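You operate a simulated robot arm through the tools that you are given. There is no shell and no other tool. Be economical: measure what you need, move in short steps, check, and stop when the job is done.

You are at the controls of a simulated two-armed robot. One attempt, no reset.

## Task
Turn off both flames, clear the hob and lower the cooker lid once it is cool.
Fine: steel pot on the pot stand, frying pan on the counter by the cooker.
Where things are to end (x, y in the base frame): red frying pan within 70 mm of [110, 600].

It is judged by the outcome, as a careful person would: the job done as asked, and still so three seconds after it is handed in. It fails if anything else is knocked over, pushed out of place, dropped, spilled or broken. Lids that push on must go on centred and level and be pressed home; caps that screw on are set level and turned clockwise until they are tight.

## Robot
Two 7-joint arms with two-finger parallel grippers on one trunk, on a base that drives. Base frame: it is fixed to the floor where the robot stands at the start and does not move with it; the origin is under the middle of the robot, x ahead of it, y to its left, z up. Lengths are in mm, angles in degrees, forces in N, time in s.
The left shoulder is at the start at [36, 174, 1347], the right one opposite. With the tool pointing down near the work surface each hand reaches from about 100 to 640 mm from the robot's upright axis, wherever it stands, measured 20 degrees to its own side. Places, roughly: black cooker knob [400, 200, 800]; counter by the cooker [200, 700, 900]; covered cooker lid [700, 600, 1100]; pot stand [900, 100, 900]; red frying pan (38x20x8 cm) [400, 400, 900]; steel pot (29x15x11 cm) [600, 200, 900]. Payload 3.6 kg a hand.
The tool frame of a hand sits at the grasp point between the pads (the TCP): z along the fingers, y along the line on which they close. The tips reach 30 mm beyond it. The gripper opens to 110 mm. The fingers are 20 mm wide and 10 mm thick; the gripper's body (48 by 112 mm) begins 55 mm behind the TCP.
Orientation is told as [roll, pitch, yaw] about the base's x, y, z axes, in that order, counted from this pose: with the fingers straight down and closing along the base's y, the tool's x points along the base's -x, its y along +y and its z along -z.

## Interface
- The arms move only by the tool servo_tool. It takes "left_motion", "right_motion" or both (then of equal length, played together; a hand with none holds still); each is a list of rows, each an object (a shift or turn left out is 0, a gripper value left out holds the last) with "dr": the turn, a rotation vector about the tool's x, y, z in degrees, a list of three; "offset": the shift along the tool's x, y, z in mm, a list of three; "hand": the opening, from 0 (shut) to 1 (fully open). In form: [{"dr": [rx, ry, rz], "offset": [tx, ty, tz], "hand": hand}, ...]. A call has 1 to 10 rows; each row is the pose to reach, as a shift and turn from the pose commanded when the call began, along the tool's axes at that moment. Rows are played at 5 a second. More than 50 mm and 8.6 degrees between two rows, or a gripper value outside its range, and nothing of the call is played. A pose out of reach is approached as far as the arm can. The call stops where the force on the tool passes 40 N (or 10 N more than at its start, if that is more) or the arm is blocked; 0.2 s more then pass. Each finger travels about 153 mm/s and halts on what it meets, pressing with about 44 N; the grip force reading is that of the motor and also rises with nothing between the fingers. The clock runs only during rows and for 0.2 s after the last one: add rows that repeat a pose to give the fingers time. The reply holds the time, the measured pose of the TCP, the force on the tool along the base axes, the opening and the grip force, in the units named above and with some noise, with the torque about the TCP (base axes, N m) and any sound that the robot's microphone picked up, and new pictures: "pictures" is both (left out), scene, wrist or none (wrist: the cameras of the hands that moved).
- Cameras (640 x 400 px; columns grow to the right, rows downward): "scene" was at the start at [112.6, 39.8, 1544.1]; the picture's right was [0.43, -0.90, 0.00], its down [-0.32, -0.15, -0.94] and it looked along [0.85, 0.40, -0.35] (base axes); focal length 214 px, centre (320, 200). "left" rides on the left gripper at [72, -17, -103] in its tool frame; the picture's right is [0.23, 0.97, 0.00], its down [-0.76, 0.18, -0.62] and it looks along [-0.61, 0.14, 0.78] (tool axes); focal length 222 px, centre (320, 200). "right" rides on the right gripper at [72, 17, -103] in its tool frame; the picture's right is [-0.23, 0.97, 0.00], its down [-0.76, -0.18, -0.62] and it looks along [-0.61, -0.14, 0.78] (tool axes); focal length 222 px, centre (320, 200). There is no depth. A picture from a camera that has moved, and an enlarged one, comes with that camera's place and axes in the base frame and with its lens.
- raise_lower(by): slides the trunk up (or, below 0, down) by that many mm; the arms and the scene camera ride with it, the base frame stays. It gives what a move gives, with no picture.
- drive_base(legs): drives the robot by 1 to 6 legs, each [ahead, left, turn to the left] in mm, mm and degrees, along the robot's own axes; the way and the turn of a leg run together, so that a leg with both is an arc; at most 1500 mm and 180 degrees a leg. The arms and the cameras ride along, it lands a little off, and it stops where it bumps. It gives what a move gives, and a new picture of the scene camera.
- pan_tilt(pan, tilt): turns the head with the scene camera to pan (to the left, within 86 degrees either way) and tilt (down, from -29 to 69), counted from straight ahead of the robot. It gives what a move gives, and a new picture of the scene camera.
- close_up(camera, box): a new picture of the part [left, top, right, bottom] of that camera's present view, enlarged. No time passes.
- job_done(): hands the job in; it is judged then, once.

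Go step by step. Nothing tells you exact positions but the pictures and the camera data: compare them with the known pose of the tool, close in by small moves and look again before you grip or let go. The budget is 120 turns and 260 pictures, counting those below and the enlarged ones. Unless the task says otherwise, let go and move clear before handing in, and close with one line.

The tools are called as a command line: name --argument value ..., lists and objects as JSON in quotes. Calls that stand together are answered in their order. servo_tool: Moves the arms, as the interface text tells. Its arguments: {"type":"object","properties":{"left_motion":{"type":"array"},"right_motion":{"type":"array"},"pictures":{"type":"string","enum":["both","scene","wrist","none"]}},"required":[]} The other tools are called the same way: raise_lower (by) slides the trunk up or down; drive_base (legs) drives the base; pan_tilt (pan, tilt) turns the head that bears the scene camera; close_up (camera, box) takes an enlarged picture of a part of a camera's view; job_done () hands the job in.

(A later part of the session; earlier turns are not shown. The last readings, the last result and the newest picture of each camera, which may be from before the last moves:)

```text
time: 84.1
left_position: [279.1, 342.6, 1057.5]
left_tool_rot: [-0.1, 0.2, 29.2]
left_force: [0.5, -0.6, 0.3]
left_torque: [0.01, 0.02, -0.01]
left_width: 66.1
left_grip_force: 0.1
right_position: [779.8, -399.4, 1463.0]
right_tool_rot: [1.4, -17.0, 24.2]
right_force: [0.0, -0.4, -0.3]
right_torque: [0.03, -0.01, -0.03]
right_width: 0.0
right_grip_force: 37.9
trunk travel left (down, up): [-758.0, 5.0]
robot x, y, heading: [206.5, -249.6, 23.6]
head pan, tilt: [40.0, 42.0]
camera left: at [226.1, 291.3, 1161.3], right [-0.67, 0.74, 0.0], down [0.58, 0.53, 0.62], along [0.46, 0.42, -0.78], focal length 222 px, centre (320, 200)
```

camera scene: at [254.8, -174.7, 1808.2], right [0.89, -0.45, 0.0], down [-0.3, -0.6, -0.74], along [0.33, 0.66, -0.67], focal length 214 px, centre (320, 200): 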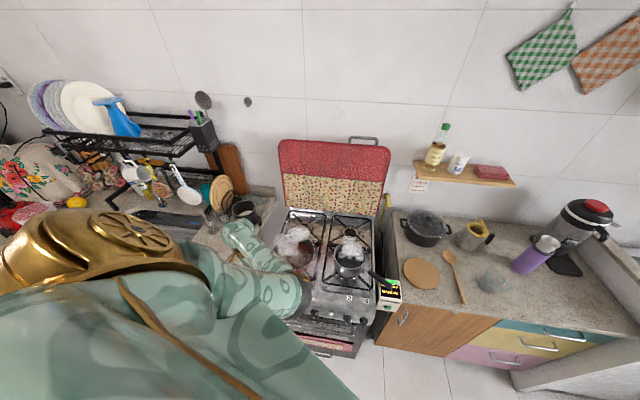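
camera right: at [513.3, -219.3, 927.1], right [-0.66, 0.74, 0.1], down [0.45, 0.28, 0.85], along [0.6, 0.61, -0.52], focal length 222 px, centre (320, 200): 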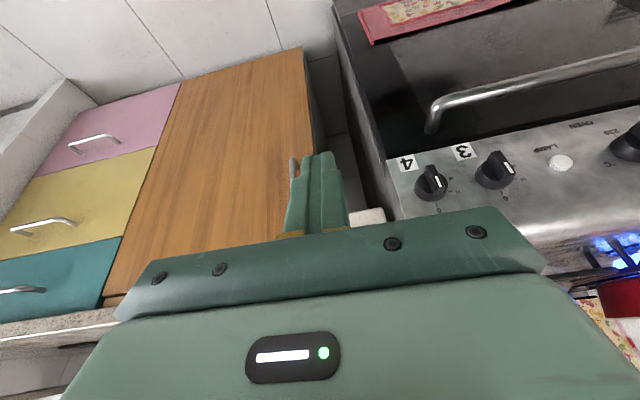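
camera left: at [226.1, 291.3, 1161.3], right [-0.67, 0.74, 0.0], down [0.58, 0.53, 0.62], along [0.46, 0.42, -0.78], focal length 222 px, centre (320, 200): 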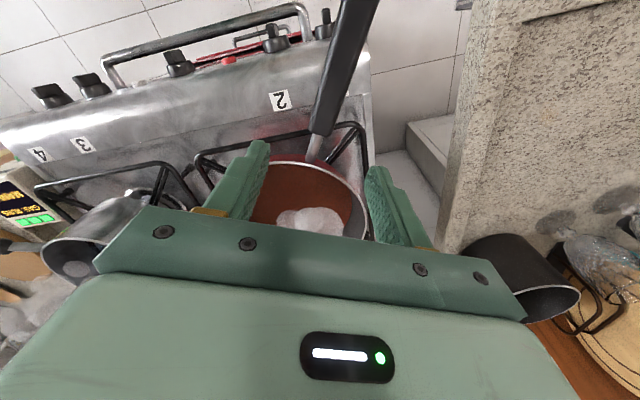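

Alignment is good laterally. I'll shift 25 mm toward the handle tip so that the fingers close on the black grip, and come down part of the way.

servo_tool --left_motion '[{"offset": [12, -1, 0]}, {"offset": [25, -2, 0]}, {"offset": [25, -2, 20]}, {"offset": [25, -2, 40]}, {"offset": [25, -2, 40]}]' --pictures "wrist"

close_up --camera "left" --box '[200, 60, 440, 220]'

pan_tilt --pan 25 --tilt 55

```text
time: 85.3
left_position: [260.9, 327.4, 1015.9]
left_tool_rot: [0.0, 0.3, 29.2]
left_force: [-0.9, 0.2, 0.1]
left_torque: [0.0, 0.01, -0.01]
left_width: 66.1
left_grip_force: 0.0
right_position: [779.7, -400.1, 1463.5]
right_tool_rot: [1.4, -17.0, 24.3]
right_force: [-0.7, -0.4, -0.4]
right_torque: [0.01, 0.02, -0.02]
right_width: 0.1
right_grip_force: 37.7
trunk travel left (down, up): [-758.0, 5.0]
robot x, y, heading: [205.1, -253.2, 23.4]
head pan, tilt: [40.0, 42.0]
camera left: at [206.5, 277.7, 1120.8], right [-0.67, 0.74, 0.0], down [0.58, 0.53, 0.62], along [0.46, 0.42, -0.79], focal length 222 px, centre (320, 200)
```

left: 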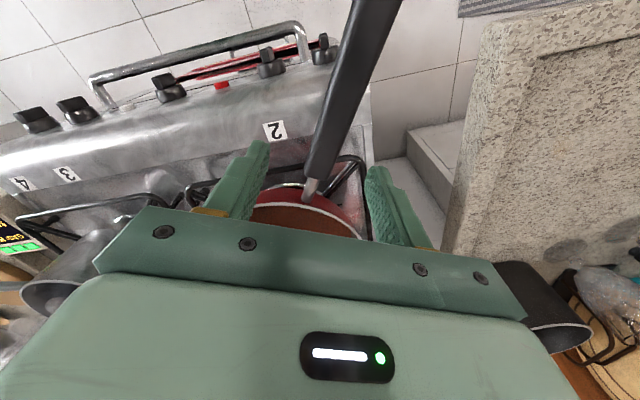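

```text
2.50 times, centred on (320, 140) of left
camera zoom: at [206.5, 277.7, 1120.8], right [-0.67, 0.74, 0.0], down [0.58, 0.53, 0.62], along [0.46, 0.42, -0.79], focal length 555 px, centre (320, 350)
```

zoom: 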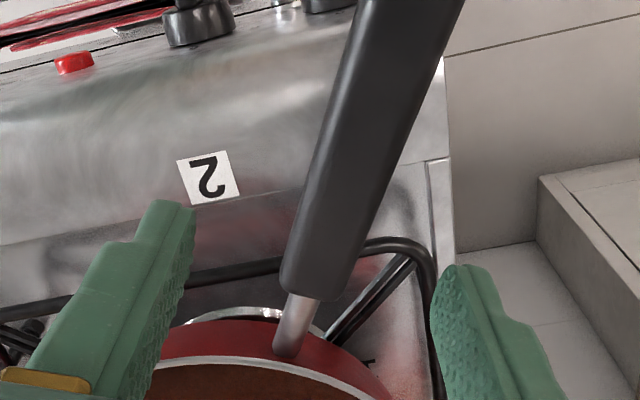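

```text
time: 86.1
left_position: [260.6, 327.4, 1017.3]
left_tool_rot: [-0.1, 0.3, 29.2]
left_force: [-0.9, -0.7, -0.3]
left_torque: [-0.03, 0.01, 0.0]
left_width: 66.1
left_grip_force: 0.1
right_position: [779.9, -399.7, 1463.1]
right_tool_rot: [1.5, -16.9, 24.1]
right_force: [-0.2, 0.6, 0.7]
right_torque: [-0.07, -0.03, 0.02]
right_width: 0.0
right_grip_force: 37.7
trunk travel left (down, up): [-758.0, 5.0]
robot x, y, heading: [207.0, -254.3, 23.3]
head pan, tilt: [25.0, 55.0]
camera scene: at [263.4, -195.5, 1790.6], right [0.75, -0.66, 0.0], down [-0.54, -0.61, -0.57], along [0.38, 0.43, -0.82], focal length 214 px, centre (320, 200)
```

scene: 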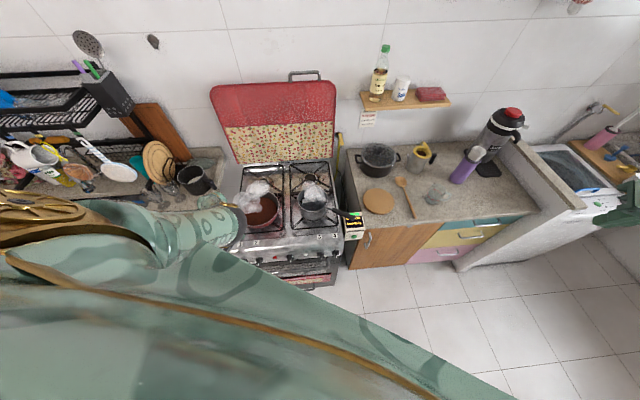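

servo_tool --left_motion '[{"offset": [0, 0, 12]}, {"offset": [0, 0, 25]}, {"offset": [0, 0, 25]}]' --pictures "wrist"

close_up --camera "scene" --box '[210, 150, 350, 260]'

```text
time: 86.9
left_position: [259.0, 328.3, 992.9]
left_tool_rot: [-0.2, 0.2, 29.1]
left_force: [-0.1, 0.0, 0.6]
left_torque: [0.02, 0.03, -0.01]
left_width: 66.1
left_grip_force: 0.1
right_position: [779.9, -398.3, 1463.2]
right_tool_rot: [1.4, -17.0, 24.3]
right_force: [-1.0, 0.5, 0.0]
right_torque: [0.02, 0.02, -0.05]
right_width: 0.0
right_grip_force: 37.6
trunk travel left (down, up): [-758.0, 5.0]
robot x, y, heading: [208.4, -254.6, 23.3]
head pan, tilt: [25.0, 55.0]
camera left: at [205.6, 278.7, 1096.1], right [-0.67, 0.74, 0.0], down [0.58, 0.53, 0.62], along [0.46, 0.42, -0.79], focal length 222 px, centre (320, 200)
```

left: 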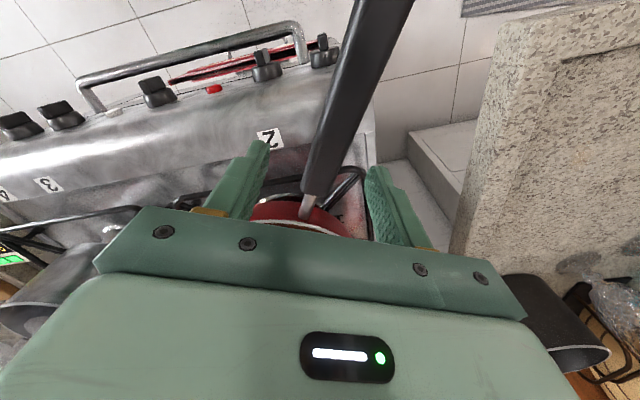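

```text
3.64 times, centred on (280, 205) of scene
camera zoom: at [263.6, -195.8, 1790.5], right [0.75, -0.66, 0.0], down [-0.54, -0.61, -0.57], along [0.38, 0.43, -0.82], focal length 780 px, centre (466, 182)
```

zoom: 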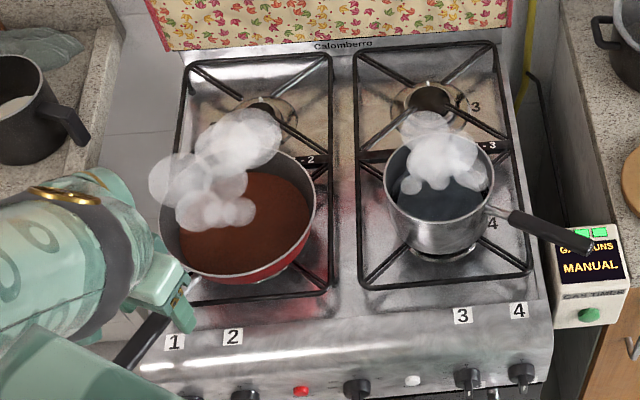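

The handle still looks about 25 mm below my grasp point, so I'll lower further while watching the force.

servo_tool --left_motion '[{"offset": [-4, 0, 10]}, {"offset": [-8, 0, 20]}, {"offset": [-8, 0, 26]}, {"offset": [-8, 0, 26]}]' --pictures "wrist"

close_up --camera "left" --box '[200, 60, 440, 220]'

```text
time: 87.9
left_position: [261.5, 321.7, 979.0]
left_tool_rot: [-0.1, 0.3, 29.3]
left_force: [0.2, 0.3, -0.3]
left_torque: [0.0, 0.01, 0.02]
left_width: 66.1
left_grip_force: 0.1
left hand out of reach, approached as far as the arm can: row 1, 2, 3, 4
right_position: [779.8, -400.5, 1463.9]
right_tool_rot: [1.3, -17.0, 24.2]
right_force: [0.1, -0.1, -0.1]
right_torque: [-0.02, 0.01, -0.01]
right_width: 0.2
right_grip_force: 37.4
trunk travel left (down, up): [-758.0, 5.0]
robot x, y, heading: [204.7, -250.8, 23.4]
head pan, tilt: [25.0, 55.0]
camera left: at [207.3, 271.9, 1082.3], right [-0.67, 0.74, 0.0], down [0.58, 0.53, 0.62], along [0.46, 0.42, -0.79], focal length 222 px, centre (320, 200)
```

left: 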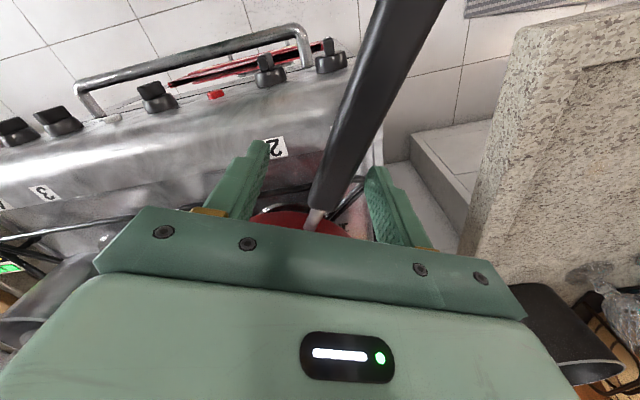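

```text
2.50 times, centred on (320, 140) of left
camera zoom: at [207.3, 271.9, 1082.3], right [-0.67, 0.74, 0.0], down [0.58, 0.53, 0.62], along [0.46, 0.42, -0.79], focal length 555 px, centre (320, 350)
```

zoom: 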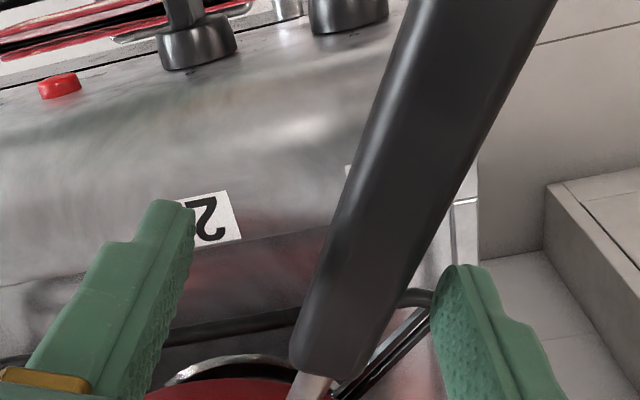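

The arm is fully stretched downward here because the trunk is at its top. I'll lower the trunk a bit and shift the hand 12 mm left onto the handle's line.

raise_lower --by -60

servo_tool --left_motion '[{"offset": [0, 6, -20]}, {"offset": [0, 12, -45]}, {"offset": [0, 12, -45]}]' --pictures "wrist"

close_up --camera "left" --box '[200, 60, 440, 220]'

```text
time: 88.9
left_position: [262.6, 320.1, 918.6]
left_tool_rot: [0.0, 0.3, 29.1]
left_force: [-0.8, -0.9, 0.3]
left_torque: [-0.01, 0.03, -0.03]
left_width: 66.1
left_grip_force: 0.0
right_position: [779.5, -400.2, 1403.0]
right_tool_rot: [1.3, -17.0, 24.3]
right_force: [-0.1, -0.5, -0.2]
right_torque: [-0.01, 0.01, -0.02]
right_width: 0.1
right_grip_force: 37.5
trunk travel left (down, up): [-698.0, 65.0]
robot x, y, heading: [205.6, -253.2, 23.1]
head pan, tilt: [25.0, 55.0]
```

```text
time: 89.7
left_position: [255.5, 330.0, 965.0]
left_tool_rot: [-0.1, 0.3, 29.2]
left_force: [-0.5, 0.3, 0.1]
left_torque: [0.02, -0.01, 0.01]
left_width: 66.3
left_grip_force: 0.0
right_position: [780.4, -399.2, 1403.9]
right_tool_rot: [1.3, -17.0, 24.3]
right_force: [-0.6, 0.3, -0.2]
right_torque: [-0.02, -0.02, 0.01]
right_width: 0.0
right_grip_force: 37.3
trunk travel left (down, up): [-698.0, 65.0]
robot x, y, heading: [208.1, -252.9, 23.5]
head pan, tilt: [25.0, 55.0]
camera left: at [201.1, 281.1, 1069.1], right [-0.67, 0.74, 0.0], down [0.58, 0.53, 0.62], along [0.46, 0.42, -0.79], focal length 222 px, centre (320, 200)
```

left: 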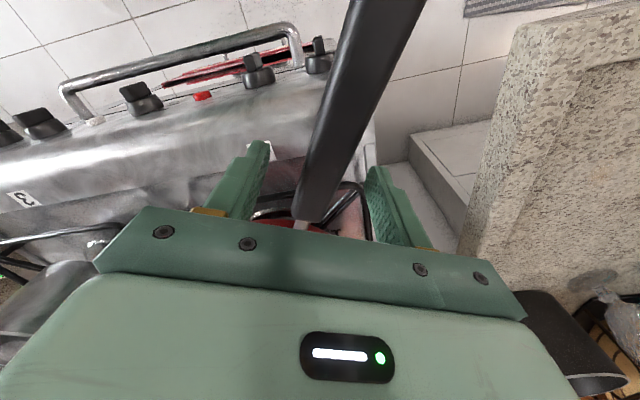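

```text
2.50 times, centred on (320, 140) of left
camera zoom: at [201.1, 281.1, 1069.1], right [-0.67, 0.74, 0.0], down [0.58, 0.53, 0.62], along [0.46, 0.42, -0.79], focal length 555 px, centre (320, 350)
```

zoom: 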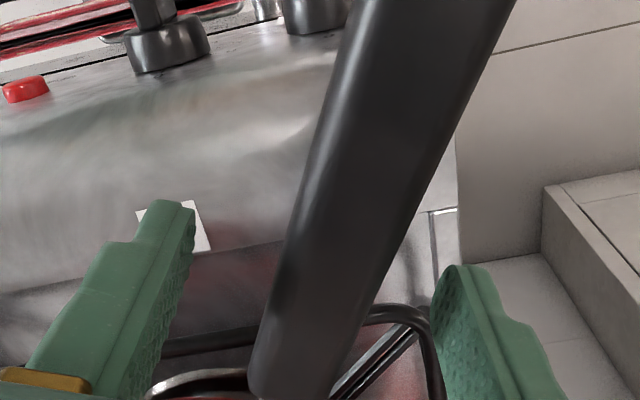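

The handle is centred between the fingers at grip height. I'll rotate 5° to match it and close.

servo_tool --left_motion '[{"dr": [0, 0, 5]}, {"dr": [0, 0, 5], "hand": 0.35}, {"dr": [0, 0, 5], "hand": 0.28}, {"dr": [0, 0, 5], "hand": 0.0}, {"dr": [0, 0, 5], "hand": 0.0}, {"dr": [0, 0, 5], "hand": 0.0}]' --pictures "wrist"

close_up --camera "scene" --box '[210, 150, 350, 260]'

```text
time: 91.1
left_position: [257.1, 331.7, 963.4]
left_tool_rot: [-0.1, 0.4, 24.2]
left_force: [-0.7, 1.7, -0.2]
left_torque: [0.16, 0.09, 0.34]
left_width: 23.9
left_grip_force: 44.0
right_position: [778.1, -400.1, 1404.2]
right_tool_rot: [1.3, -17.0, 24.3]
right_force: [-0.5, 0.4, 0.3]
right_torque: [-0.01, -0.01, -0.02]
right_width: 0.2
right_grip_force: 37.8
trunk travel left (down, up): [-698.0, 65.0]
robot x, y, heading: [208.0, -255.3, 23.5]
head pan, tilt: [25.0, 55.0]
camera left: at [196.8, 286.2, 1068.5], right [-0.61, 0.79, 0.0], down [0.62, 0.48, 0.62], along [0.49, 0.38, -0.79], focal length 222 px, centre (320, 200)
```

left: 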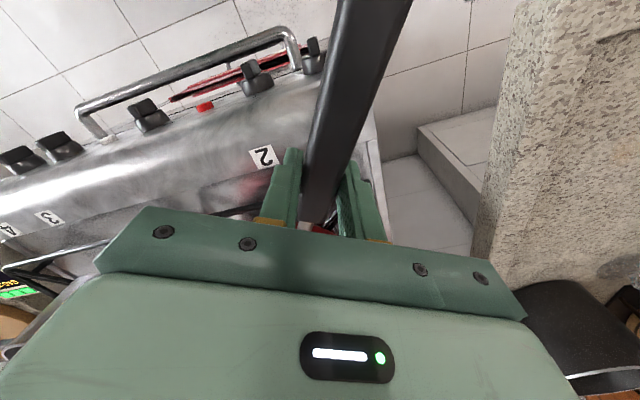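

```text
3.64 times, centred on (280, 205) of scene
camera zoom: at [264.0, -194.8, 1730.7], right [0.75, -0.66, 0.0], down [-0.54, -0.61, -0.57], along [0.38, 0.43, -0.82], focal length 780 px, centre (466, 182)
```

zoom: 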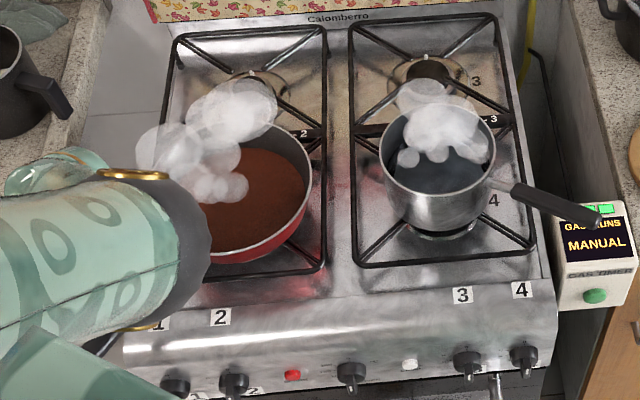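

The grip is firm at 24 mm. I'll lift slightly with the trunk and check whether the pan stays level.

raise_lower --by 12

close_up --camera "scene" --box '[210, 150, 350, 260]'

close_up --camera "left" --box '[200, 60, 440, 220]'

```text
time: 91.7
left_position: [256.7, 330.9, 976.3]
left_tool_rot: [-0.2, 0.3, 24.2]
left_force: [0.0, -0.5, -6.6]
left_torque: [-0.42, 0.92, 0.0]
left_width: 23.9
left_grip_force: 44.1
right_position: [778.9, -399.7, 1415.7]
right_tool_rot: [1.2, -17.0, 24.2]
right_force: [-0.2, -0.3, -0.1]
right_torque: [0.02, -0.03, 0.02]
right_width: 0.0
right_grip_force: 37.3
trunk travel left (down, up): [-710.0, 53.0]
robot x, y, heading: [211.2, -250.8, 23.3]
head pan, tilt: [25.0, 55.0]
```

```text
3.64 times, centred on (280, 205) of scene
camera zoom: at [264.0, -194.5, 1742.6], right [0.75, -0.66, 0.0], down [-0.54, -0.61, -0.57], along [0.38, 0.43, -0.82], focal length 780 px, centre (466, 182)
```

zoom: 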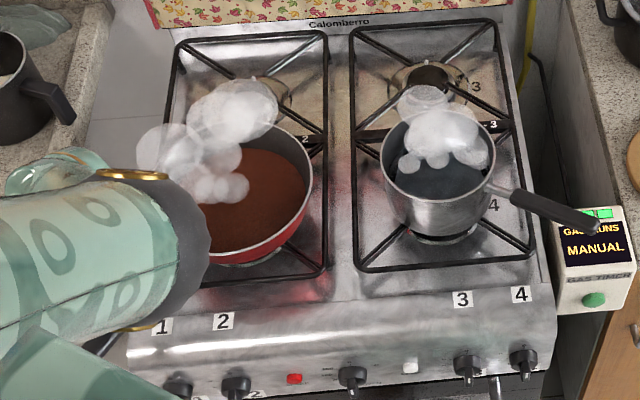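

```text
2.50 times, centred on (320, 140) of left
camera zoom: at [196.8, 286.4, 1080.0], right [-0.61, 0.8, 0.0], down [0.62, 0.48, 0.62], along [0.49, 0.37, -0.79], focal length 555 px, centre (320, 350)
```

zoom: 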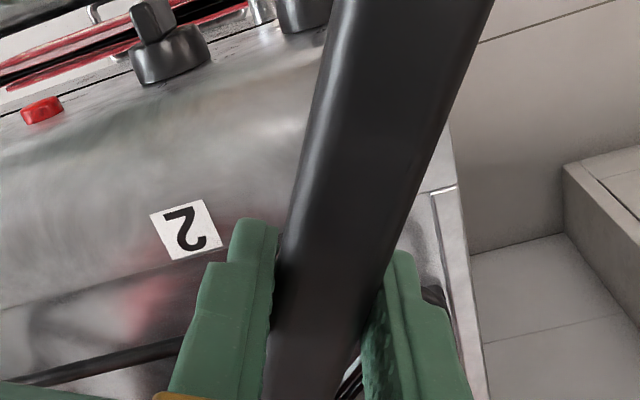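

The pan is held, with a load of about 6.6 N consistent with its full weight. I'll lift 55 mm more and check its level.

raise_lower --by 50

close_up --camera "scene" --box '[190, 150, 350, 270]'

```text
time: 92.6
left_position: [255.8, 331.2, 1026.6]
left_tool_rot: [-0.1, 0.3, 24.2]
left_force: [0.0, 0.7, -7.0]
left_torque: [-0.43, 0.89, -0.03]
left_width: 23.8
left_grip_force: 43.7
right_position: [780.1, -398.9, 1465.3]
right_tool_rot: [1.3, -16.9, 24.3]
right_force: [-0.9, -0.6, 0.1]
right_torque: [0.04, 0.03, -0.01]
right_width: 0.0
right_grip_force: 37.8
trunk travel left (down, up): [-760.0, 3.0]
robot x, y, heading: [206.9, -254.5, 23.4]
head pan, tilt: [25.0, 55.0]
```

```text
3.33 times, centred on (270, 210) of scene
camera zoom: at [263.8, -194.3, 1792.4], right [0.75, -0.66, 0.0], down [-0.54, -0.61, -0.57], along [0.38, 0.43, -0.82], focal length 715 px, centre (487, 167)
```

zoom: 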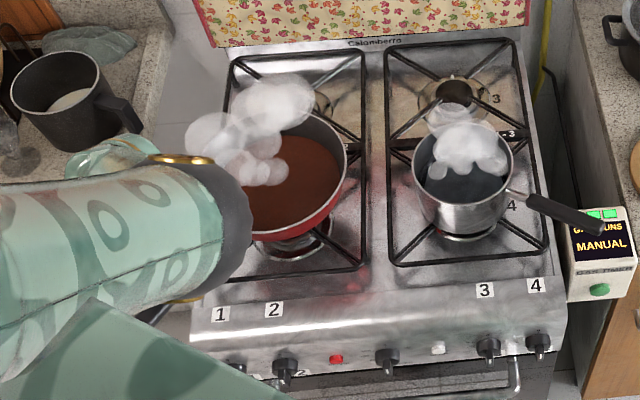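

The pan hangs level and clear. I'll drive diagonally in one straight leg to carry it over the clear spot on the left counter.

drive_base --legs '[[-197, 318, 0]]'

pan_tilt --pan 62 --tilt 55

close_up --camera "left" --box '[0, 0, 640, 400]'

```text
time: 95.0
left_position: [-51.8, 543.2, 1026.1]
left_tool_rot: [-0.2, 0.3, 24.3]
left_force: [0.4, -0.4, -6.4]
left_torque: [-0.39, 0.89, 0.0]
left_width: 23.6
left_grip_force: 43.9
right_position: [474.2, -184.8, 1464.7]
right_tool_rot: [1.4, -16.9, 24.4]
right_force: [-0.1, -0.4, 0.7]
right_torque: [0.0, -0.01, 0.02]
right_width: 0.2
right_grip_force: 37.5
trunk travel left (down, up): [-760.0, 3.0]
robot x, y, heading: [-97.7, -38.5, 23.8]
head pan, tilt: [25.0, 55.0]
camera scene: at [-41.6, 17.9, 1792.4], right [0.75, -0.66, 0.0], down [-0.54, -0.61, -0.57], along [0.38, 0.43, -0.82], focal length 214 px, centre (320, 200)
```

scene: 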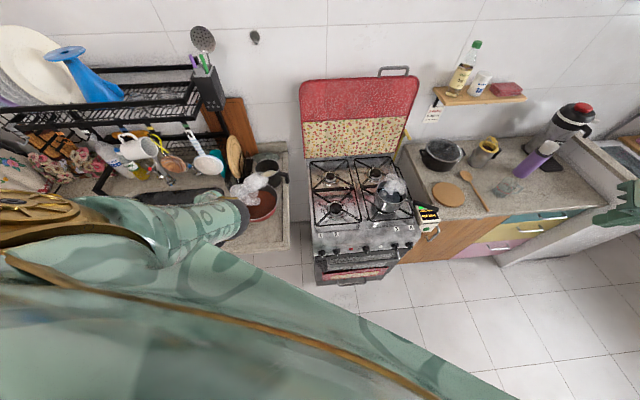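

```text
time: 96.0
left_position: [-51.6, 543.0, 1026.7]
left_tool_rot: [-0.1, 0.3, 24.3]
left_force: [0.8, 0.0, -6.0]
left_torque: [-0.43, 0.91, 0.0]
left_width: 23.4
left_grip_force: 44.2
right_position: [473.8, -185.0, 1464.4]
right_tool_rot: [1.2, -16.8, 24.4]
right_force: [0.0, 0.3, -0.3]
right_torque: [-0.02, 0.0, 0.01]
right_width: 0.0
right_grip_force: 37.1
trunk travel left (down, up): [-760.0, 3.0]
robot x, y, heading: [-97.2, -40.8, 23.5]
head pan, tilt: [62.0, 55.0]
camera scene: at [-84.3, 36.3, 1792.5], right [1.0, -0.08, 0.0], down [-0.07, -0.82, -0.57], along [0.04, 0.57, -0.82], focal length 214 px, centre (320, 200)
```

scene: 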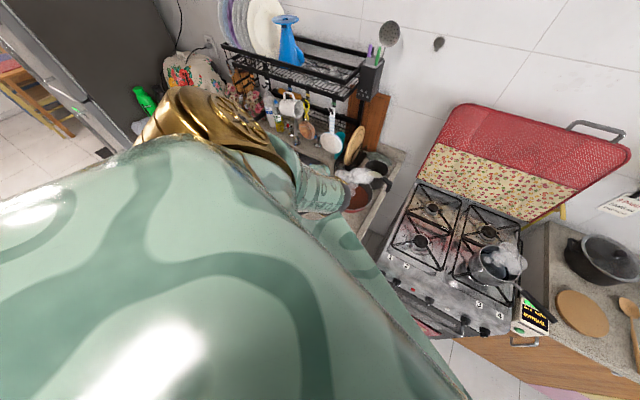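

```text
1.00 times, centred on (320, 200) of left (not enlarged: the box is as wide or as high as the picture)
camera zoom: at [-110.3, 499.5, 1130.0], right [-0.61, 0.79, 0.0], down [0.62, 0.48, 0.62], along [0.49, 0.38, -0.79], focal length 222 px, centre (320, 200)
```

zoom: 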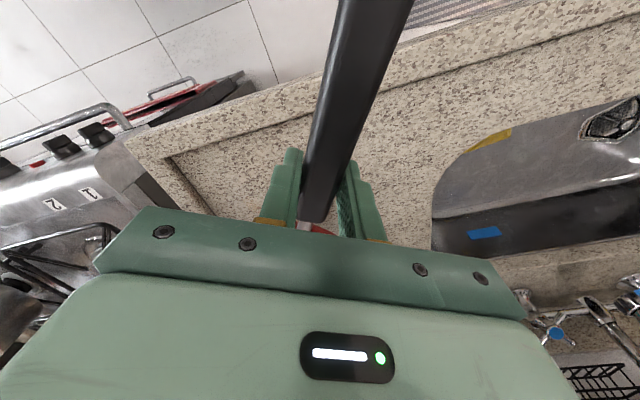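

pan_tilt --pan 35 --tilt 52

close_up --camera "scene" --box '[200, 120, 360, 240]'

```text
time: 96.9
left_position: [-52.8, 544.4, 1026.0]
left_tool_rot: [-0.3, 0.3, 24.3]
left_force: [-0.6, -0.6, -6.8]
left_torque: [-0.44, 0.92, 0.01]
left_width: 23.8
left_grip_force: 44.2
right_position: [474.0, -184.3, 1466.1]
right_tool_rot: [1.3, -17.0, 24.4]
right_force: [0.8, 0.1, 0.0]
right_torque: [-0.01, 0.01, 0.01]
right_width: 0.0
right_grip_force: 37.5
trunk travel left (down, up): [-760.0, 3.0]
robot x, y, heading: [-97.9, -41.9, 23.6]
head pan, tilt: [35.0, 52.0]
camera scene: at [-51.6, 28.9, 1796.3], right [0.85, -0.52, 0.0], down [-0.41, -0.67, -0.61], along [0.32, 0.52, -0.79], focal length 214 px, centre (320, 200)
```

scene: 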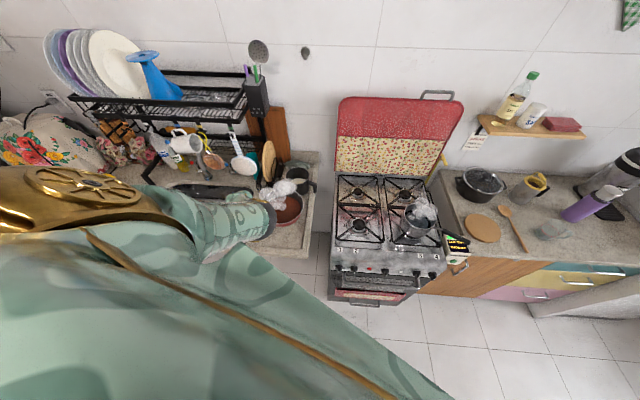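

```text
3.33 times, centred on (280, 180) of scene
camera zoom: at [-51.6, 28.9, 1796.3], right [0.85, -0.52, 0.0], down [-0.41, -0.67, -0.61], along [0.32, 0.52, -0.79], focal length 715 px, centre (453, 267)
```

zoom: 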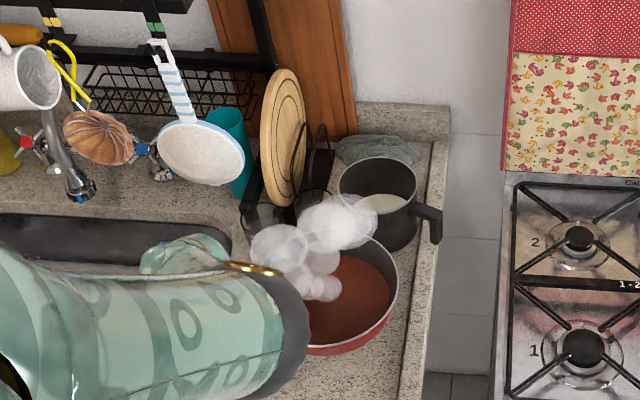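

The pan hangs over the target (estimated centre about (100, 583)), clear of the saucepan and glasses. I'll lower with the trunk first, then gently with the arm.

raise_lower --by -55

servo_tool --left_motion '[{"offset": [0, 0, 5]}, {"offset": [0, 0, 10]}, {"offset": [0, 0, 15]}, {"offset": [0, 0, 19]}, {"offset": [0, 0, 19]}]'

close_up --camera "scene" --box '[200, 120, 360, 240]'

```text
time: 97.9
left_position: [-51.0, 544.8, 971.5]
left_tool_rot: [-0.2, 0.4, 24.3]
left_force: [0.8, -0.6, -6.7]
left_torque: [-0.4, 0.92, -0.04]
left_width: 23.6
left_grip_force: 44.3
right_position: [474.1, -184.1, 1409.7]
right_tool_rot: [1.3, -17.0, 24.3]
right_force: [0.7, -0.9, 0.2]
right_torque: [-0.03, -0.02, 0.0]
right_width: 0.0
right_grip_force: 37.6
trunk travel left (down, up): [-705.0, 58.0]
robot x, y, heading: [-98.3, -41.0, 23.6]
head pan, tilt: [35.0, 52.0]
```

```text
time: 99.1
left_position: [-52.9, 544.8, 953.9]
left_tool_rot: [0.0, 0.1, 24.4]
left_force: [-1.7, 1.5, 14.9]
left_torque: [0.56, -1.12, 0.13]
left_width: 24.0
left_grip_force: 44.3
right_position: [473.6, -187.1, 1409.8]
right_tool_rot: [1.4, -17.0, 24.4]
right_force: [-0.7, -0.9, 0.2]
right_torque: [-0.03, 0.04, -0.01]
right_width: 0.0
right_grip_force: 37.3
trunk travel left (down, up): [-705.0, 58.0]
robot x, y, heading: [-98.4, -40.8, 23.5]
head pan, tilt: [35.0, 52.0]
camera scene: at [-51.3, 26.2, 1741.8], right [0.85, -0.52, 0.0], down [-0.41, -0.67, -0.62], along [0.32, 0.53, -0.79], focal length 214 px, centre (320, 200)
camera left: at [-111.0, 499.4, 1057.6], right [-0.61, 0.79, 0.0], down [0.62, 0.48, 0.62], along [0.49, 0.38, -0.78], focal length 222 px, centre (320, 200)
```

scene: 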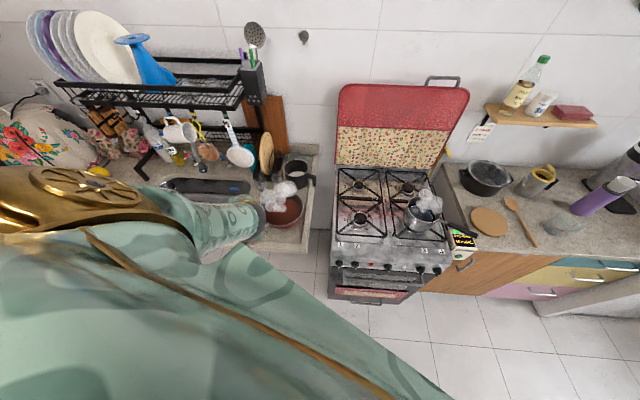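
left: 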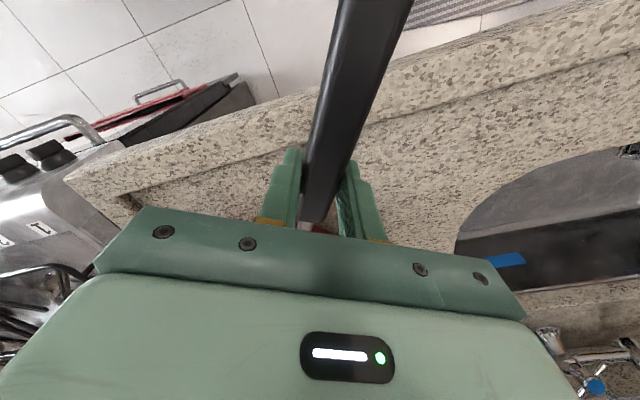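

```text
3.33 times, centred on (280, 180) of scene
camera zoom: at [-51.3, 26.2, 1741.8], right [0.85, -0.52, 0.0], down [-0.41, -0.67, -0.62], along [0.32, 0.53, -0.79], focal length 715 px, centre (453, 267)
```

zoom: 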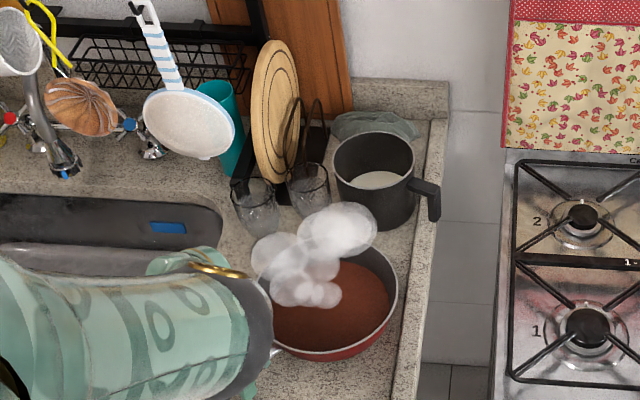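

The pan is standing on the counter at about (98, 578), within tolerance. I'll relieve the push, open, and lift the hand clear.

servo_tool --left_motion '[{"offset": [0, 0, -3]}, {"offset": [0, 0, -3], "hand": 0.35}, {"offset": [0, 0, -3], "hand": 0.6}, {"offset": [0, 0, -3], "hand": 0.6}, {"offset": [0, 0, -25]}, {"offset": [0, 0, -55]}, {"offset": [0, 0, -90]}, {"offset": [0, 0, -120]}]'

close_up --camera "scene" --box '[200, 120, 440, 260]'

```text
time: 100.9
left_position: [-50.0, 544.7, 1075.7]
left_tool_rot: [-0.1, 0.2, 24.4]
left_force: [-0.8, -0.4, 0.6]
left_torque: [0.01, 0.01, 0.02]
left_width: 66.1
left_grip_force: 0.2
right_position: [473.6, -185.6, 1409.7]
right_tool_rot: [1.4, -17.0, 24.4]
right_force: [-0.8, -0.6, -0.3]
right_torque: [0.02, 0.0, 0.02]
right_width: 0.0
right_grip_force: 37.4
trunk travel left (down, up): [-705.0, 58.0]
robot x, y, heading: [-99.6, -41.6, 23.7]
head pan, tilt: [35.0, 52.0]
camera scene: at [-50.4, 27.4, 1741.6], right [0.85, -0.52, 0.0], down [-0.41, -0.67, -0.62], along [0.32, 0.53, -0.79], focal length 214 px, centre (320, 200)
camera left: at [-108.3, 500.1, 1178.2], right [-0.61, 0.79, 0.0], down [0.62, 0.48, 0.62], along [0.49, 0.38, -0.78], focal length 222 px, centre (320, 200)
```

scene: 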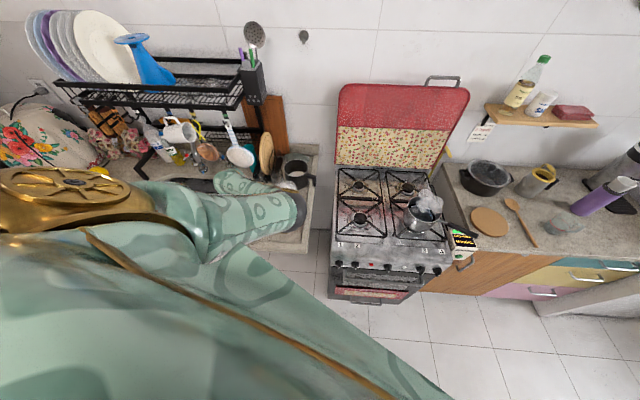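
left: 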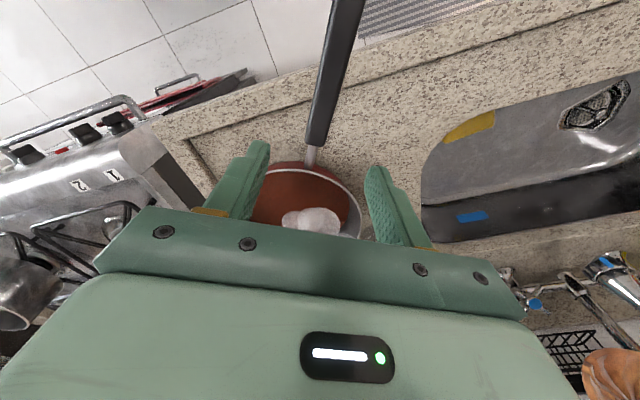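

```text
2.67 times, centred on (320, 190) of scene
camera zoom: at [-50.4, 27.4, 1741.6], right [0.85, -0.52, 0.0], down [-0.41, -0.67, -0.62], along [0.32, 0.53, -0.79], focal length 572 px, centre (320, 227)
```

zoom: 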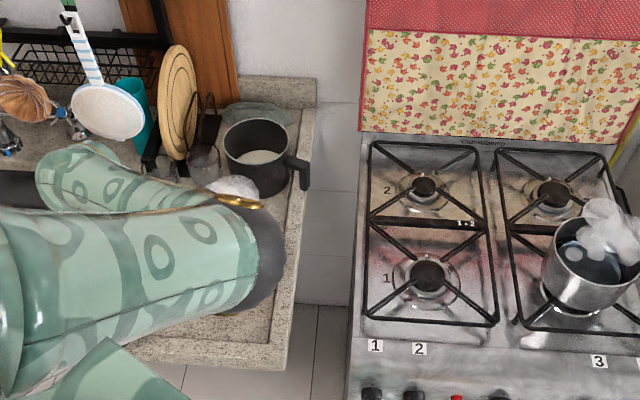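

The pan is done. For the steel pot I'll use the same reliable left-arm pose, so I'll raise, turn the base, and bring the hand above the pot's handle.

raise_lower --by 56

drive_base --legs '[[0, 0, -45.7], [354, -83, 0]]'

servo_tool --left_motion '[{"dr": [0, 0, 8]}, {"dr": [0, 0, 16]}, {"dr": [0, 0, 24]}, {"dr": [0, 0, 32]}, {"dr": [0, 0, 40]}, {"dr": [0, 0, 45]}, {"dr": [0, 0, 45]}]' --pictures "wrist"

```text
time: 101.9
left_position: [-51.2, 543.4, 1127.3]
left_tool_rot: [-0.1, 0.2, 24.3]
left_force: [-0.4, 0.0, 0.1]
left_torque: [-0.01, -0.02, 0.02]
left_width: 65.9
left_grip_force: 0.0
right_position: [473.0, -184.6, 1466.2]
right_tool_rot: [1.3, -16.9, 24.3]
right_force: [0.0, 0.4, 0.0]
right_torque: [0.02, 0.0, -0.02]
right_width: 0.1
right_grip_force: 36.8
trunk travel left (down, up): [-761.0, 2.0]
robot x, y, heading: [-91.5, -36.6, 23.3]
head pan, tilt: [35.0, 52.0]
```

```text
time: 106.3
left_position: [646.7, 124.2, 1127.4]
left_tool_rot: [-0.3, 0.2, -21.4]
left_force: [-0.1, 0.6, 0.2]
left_torque: [0.01, 0.01, -0.03]
left_width: 65.8
left_grip_force: 0.2
right_position: [489.8, -761.1, 1466.6]
right_tool_rot: [1.4, -17.0, -21.4]
right_force: [-0.6, 0.6, 0.5]
right_torque: [-0.01, -0.01, -0.03]
right_width: 0.0
right_grip_force: 37.3
trunk travel left (down, up): [-761.0, 2.0]
robot x, y, heading: [193.7, -248.0, -22.0]
head pan, tilt: [35.0, 52.0]
camera scene: at [276.0, -237.1, 1797.4], right [0.22, -0.98, 0.0], down [-0.77, -0.17, -0.62], along [0.6, 0.13, -0.79], focal length 214 px, centre (320, 200)
```

scene: 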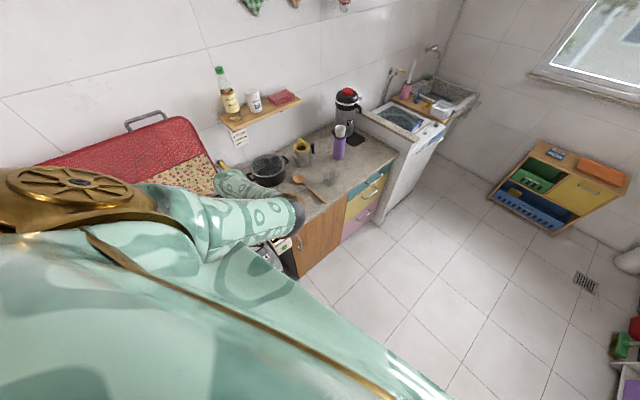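

```text
time: 107.9
left_position: [647.9, 123.1, 1128.4]
left_tool_rot: [-0.3, 0.1, -66.5]
left_force: [-0.7, -0.8, -0.4]
left_torque: [0.03, 0.03, 0.0]
left_width: 66.1
left_grip_force: 0.0
right_position: [491.1, -761.7, 1466.2]
right_tool_rot: [1.4, -17.0, -21.4]
right_force: [0.4, 0.6, 1.2]
right_torque: [0.02, -0.03, 0.01]
right_width: 0.1
right_grip_force: 38.1
trunk travel left (down, up): [-761.0, 2.0]
robot x, y, heading: [198.5, -251.9, -22.3]
head pan, tilt: [35.0, 52.0]
camera left: at [604.5, 182.9, 1231.8], right [0.8, 0.6, -0.01], down [0.47, -0.63, 0.62], along [0.37, -0.5, -0.78], focal length 222 px, centre (320, 200)
```

left: 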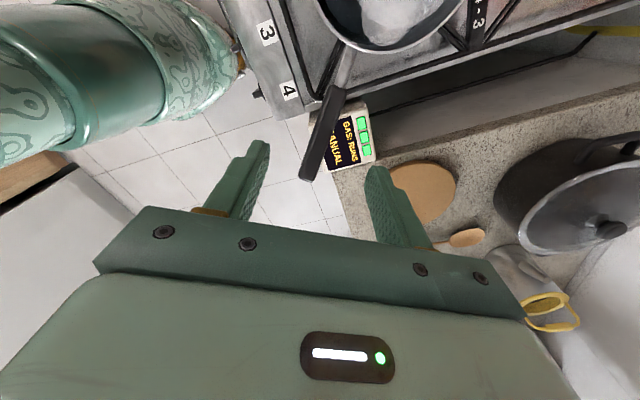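

The handle is just where I computed, from (645, 151) to (682, 54). I'll align over its root and come down with the trunk.

servo_tool --left_motion '[{"offset": [3, 4, 0], "dr": [0, 0, 1.2]}, {"offset": [6.7, 7.3, 0], "dr": [0, 0, 2.5]}, {"offset": [6.7, 7.3, 0], "dr": [0, 0, 2.5]}]' --pictures "none"

raise_lower --by -105

close_up --camera "left" --box '[160, 0, 480, 200]'

```text
time: 108.7
left_position: [652.0, 132.1, 1129.0]
left_tool_rot: [-0.3, 0.1, -69.0]
left_force: [-0.1, 0.7, -0.1]
left_torque: [-0.01, 0.0, 0.03]
left_width: 66.0
left_grip_force: 0.0
right_position: [490.2, -762.9, 1467.1]
right_tool_rot: [1.3, -17.0, -21.4]
right_force: [-0.3, -0.3, 0.3]
right_torque: [-0.01, 0.05, 0.05]
right_width: 0.2
right_grip_force: 37.8
trunk travel left (down, up): [-761.0, 2.0]
robot x, y, heading: [197.4, -249.0, -22.3]
head pan, tilt: [35.0, 52.0]
```

```text
time: 110.0
left_position: [651.9, 132.8, 1024.3]
left_tool_rot: [-0.3, 0.0, -69.0]
left_force: [0.0, 0.6, -0.2]
left_torque: [0.02, 0.04, -0.01]
left_width: 65.7
left_grip_force: 0.0
right_position: [490.7, -762.2, 1360.4]
right_tool_rot: [1.3, -17.0, -21.4]
right_force: [0.1, 0.2, 0.0]
right_torque: [0.02, 0.03, 0.01]
right_width: 0.0
right_grip_force: 36.9
trunk travel left (down, up): [-656.0, 107.0]
robot x, y, heading: [193.8, -247.4, -22.3]
head pan, tilt: [35.0, 52.0]
```

```text
2.00 times, centred on (320, 100) of left
camera zoom: at [611.0, 194.1, 1127.2], right [0.83, 0.56, 0.0], down [0.44, -0.65, 0.62], along [0.35, -0.52, -0.78], focal length 444 px, centre (320, 400)
```

zoom: 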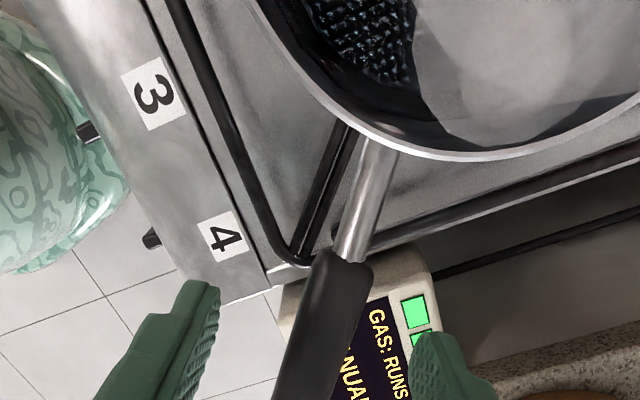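

The handle root is confirmed at (646, 152, 990). I'll lower the last 33 mm and close on it.

raise_lower --by -33

servo_tool --left_motion '[{"hand": 0.35}, {"hand": 0.25}, {"hand": 0.0}, {"hand": 0.0}, {"hand": 0.0}]' --pictures "wrist"

raise_lower --by 6

```text
time: 110.8
left_position: [651.5, 131.9, 990.1]
left_tool_rot: [-0.3, -0.1, -69.0]
left_force: [0.3, -0.7, -0.4]
left_torque: [-0.01, -0.02, -0.01]
left_width: 66.3
left_grip_force: 0.1
right_position: [491.9, -762.9, 1329.3]
right_tool_rot: [1.5, -16.9, -21.4]
right_force: [0.2, -0.5, 0.9]
right_torque: [0.02, 0.03, 0.0]
right_width: 0.1
right_grip_force: 37.9
trunk travel left (down, up): [-623.0, 140.0]
robot x, y, heading: [196.4, -248.0, -22.6]
head pan, tilt: [35.0, 52.0]
```

```text
time: 112.0
left_position: [652.6, 132.0, 990.7]
left_tool_rot: [-0.2, 0.1, -69.0]
left_force: [0.7, 0.0, 1.8]
left_torque: [0.09, -0.27, -0.01]
left_width: 21.9
left_grip_force: 44.1
right_position: [491.0, -762.0, 1327.4]
right_tool_rot: [1.3, -17.0, -21.4]
right_force: [-0.1, 1.0, 0.0]
right_torque: [0.0, -0.01, 0.01]
right_width: 0.1
right_grip_force: 37.4
trunk travel left (down, up): [-623.0, 140.0]
robot x, y, heading: [197.2, -245.6, -22.5]
head pan, tilt: [35.0, 52.0]
camera left: at [611.0, 194.1, 1094.1], right [0.83, 0.56, 0.0], down [0.44, -0.65, 0.62], along [0.35, -0.52, -0.78], focal length 222 px, centre (320, 200)
```

left: 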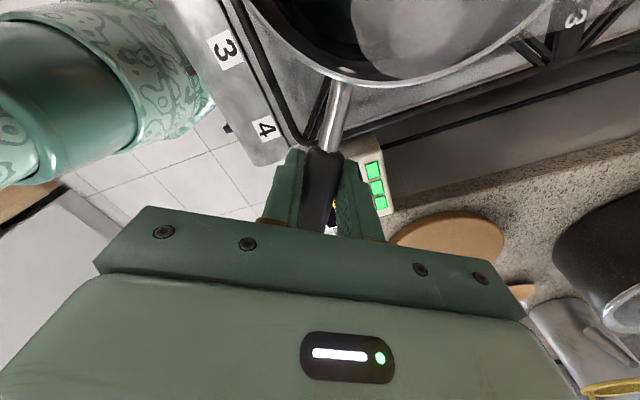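

```text
time: 112.6
left_position: [651.9, 132.5, 995.0]
left_tool_rot: [-0.4, 0.0, -69.0]
left_force: [-0.3, 0.6, -5.4]
left_torque: [-0.54, -0.17, -0.05]
left_width: 21.9
left_grip_force: 43.5
right_position: [489.0, -761.6, 1334.3]
right_tool_rot: [1.3, -17.0, -21.3]
right_force: [0.6, -0.3, 0.7]
right_torque: [-0.03, 0.0, -0.02]
right_width: 0.3
right_grip_force: 37.2
trunk travel left (down, up): [-629.0, 134.0]
robot x, y, heading: [193.6, -251.1, -22.1]
head pan, tilt: [35.0, 52.0]
```

The grip is good and the load is modest. I'll lift 70 mm and check the pot's level.

raise_lower --by 70

pan_tilt --pan 72 --tilt 50

close_up --camera "left" --box '[160, 0, 640, 300]'

```text
time: 113.7
left_position: [652.1, 133.2, 1066.6]
left_tool_rot: [-0.4, 0.0, -69.1]
left_force: [-0.1, 0.1, -5.5]
left_torque: [-0.57, -0.25, -0.01]
left_width: 21.7
left_grip_force: 43.6
right_position: [490.2, -761.1, 1404.4]
right_tool_rot: [1.3, -16.9, -21.4]
right_force: [0.3, -0.1, -0.5]
right_torque: [-0.03, 0.0, 0.0]
right_width: 0.1
right_grip_force: 37.6
trunk travel left (down, up): [-699.0, 64.0]
robot x, y, heading: [193.0, -253.4, -22.4]
head pan, tilt: [35.0, 52.0]
```

```text
time: 114.7
left_position: [651.7, 133.1, 1066.6]
left_tool_rot: [-0.3, 0.0, -69.1]
left_force: [-0.3, -0.3, -4.7]
left_torque: [-0.53, -0.22, -0.03]
left_width: 21.7
left_grip_force: 43.2
right_position: [491.4, -759.9, 1404.9]
right_tool_rot: [1.4, -17.0, -21.4]
right_force: [-0.2, -0.4, 0.0]
right_torque: [-0.02, 0.02, 0.0]
right_width: 0.3
right_grip_force: 37.4
trunk travel left (down, up): [-699.0, 64.0]
robot x, y, heading: [196.1, -247.9, -22.6]
head pan, tilt: [72.0, 50.0]
camera scene: at [255.1, -195.5, 1738.2], right [0.76, -0.65, 0.0], down [-0.5, -0.58, -0.64], along [0.42, 0.49, -0.77], focal length 214 px, centre (320, 200)
```

scene: 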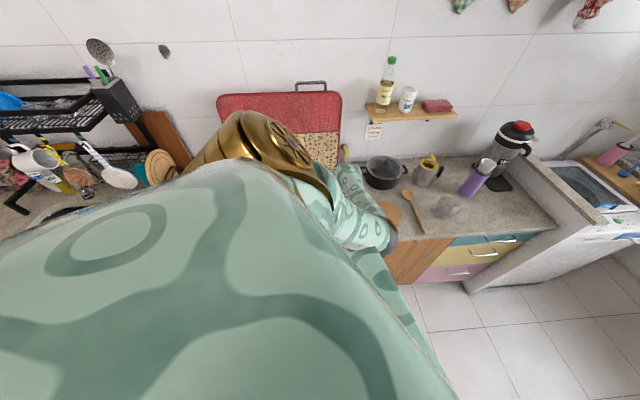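

```text
1.33 times, centred on (400, 150) of left
camera zoom: at [611.4, 194.5, 1169.7], right [0.83, 0.56, -0.01], down [0.44, -0.65, 0.62], along [0.35, -0.52, -0.78], focal length 296 px, centre (213, 267)
```

zoom: 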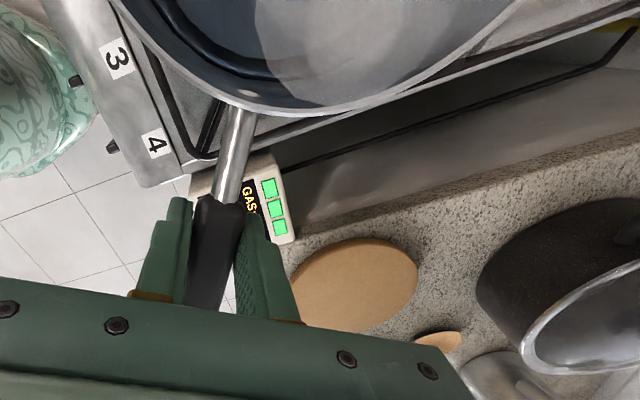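

The pot is up and steady. The trivet centre is at about (876, 70), so I'll carry the pot there in one straight leg at this height.

drive_base --legs '[[310, -57, 0]]'

close_up --camera "left" --box '[160, 0, 640, 300]'

pan_tilt --pan 45 --tilt 50

```text
time: 116.8
left_position: [914.7, -37.5, 1064.9]
left_tool_rot: [-0.3, 0.0, -68.9]
left_force: [0.2, -1.1, -5.3]
left_torque: [-0.55, -0.2, 0.01]
left_width: 21.6
left_grip_force: 44.0
right_position: [752.5, -931.6, 1404.9]
right_tool_rot: [1.3, -17.0, -21.4]
right_force: [-0.7, 1.0, 0.1]
right_torque: [-0.01, 0.02, -0.01]
right_width: 0.3
right_grip_force: 37.7
trunk travel left (down, up): [-699.0, 64.0]
robot x, y, heading: [457.5, -422.2, -22.4]
head pan, tilt: [72.0, 50.0]
camera scene: at [516.9, -366.0, 1738.2], right [0.76, -0.65, 0.0], down [-0.5, -0.58, -0.64], along [0.42, 0.49, -0.77], focal length 214 px, centre (320, 200)
```

scene: 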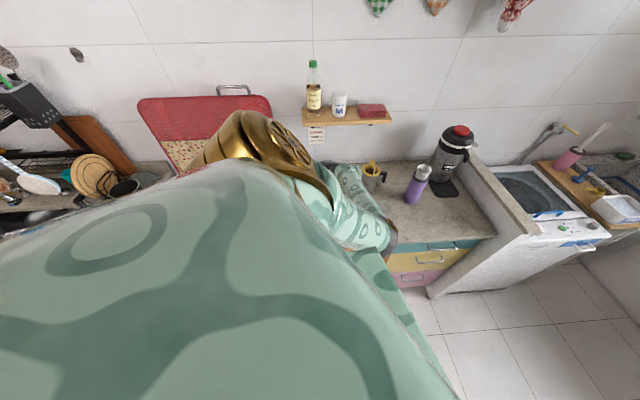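

```text
1.33 times, centred on (400, 150) of left
camera zoom: at [873.0, 24.2, 1169.7], right [0.83, 0.56, -0.01], down [0.44, -0.65, 0.62], along [0.35, -0.52, -0.78], focal length 296 px, centre (213, 267)
```

zoom: 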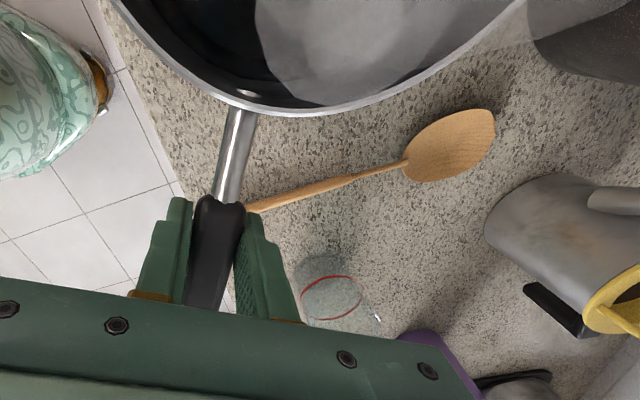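

```text
time: 117.7
left_position: [914.6, -37.9, 1065.0]
left_tool_rot: [-0.4, 0.0, -68.9]
left_force: [-0.3, 1.5, -5.4]
left_torque: [-0.53, -0.18, -0.02]
left_width: 21.8
left_grip_force: 44.0
right_position: [754.0, -932.3, 1403.3]
right_tool_rot: [1.3, -17.0, -21.3]
right_force: [0.0, -0.1, -0.7]
right_torque: [-0.01, 0.0, -0.01]
right_width: 0.0
right_grip_force: 37.8
trunk travel left (down, up): [-699.0, 64.0]
robot x, y, heading: [457.2, -420.2, -22.4]
head pan, tilt: [45.0, 50.0]
camera scene: at [538.9, -395.6, 1738.2], right [0.39, -0.92, 0.0], down [-0.71, -0.3, -0.64], along [0.59, 0.25, -0.77], focal length 214 px, centre (320, 200)
```

scene: 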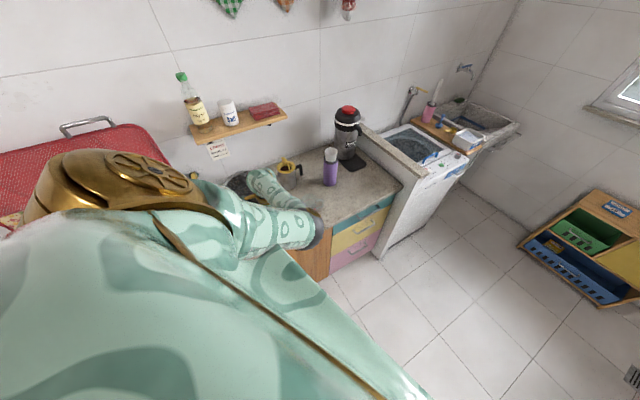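

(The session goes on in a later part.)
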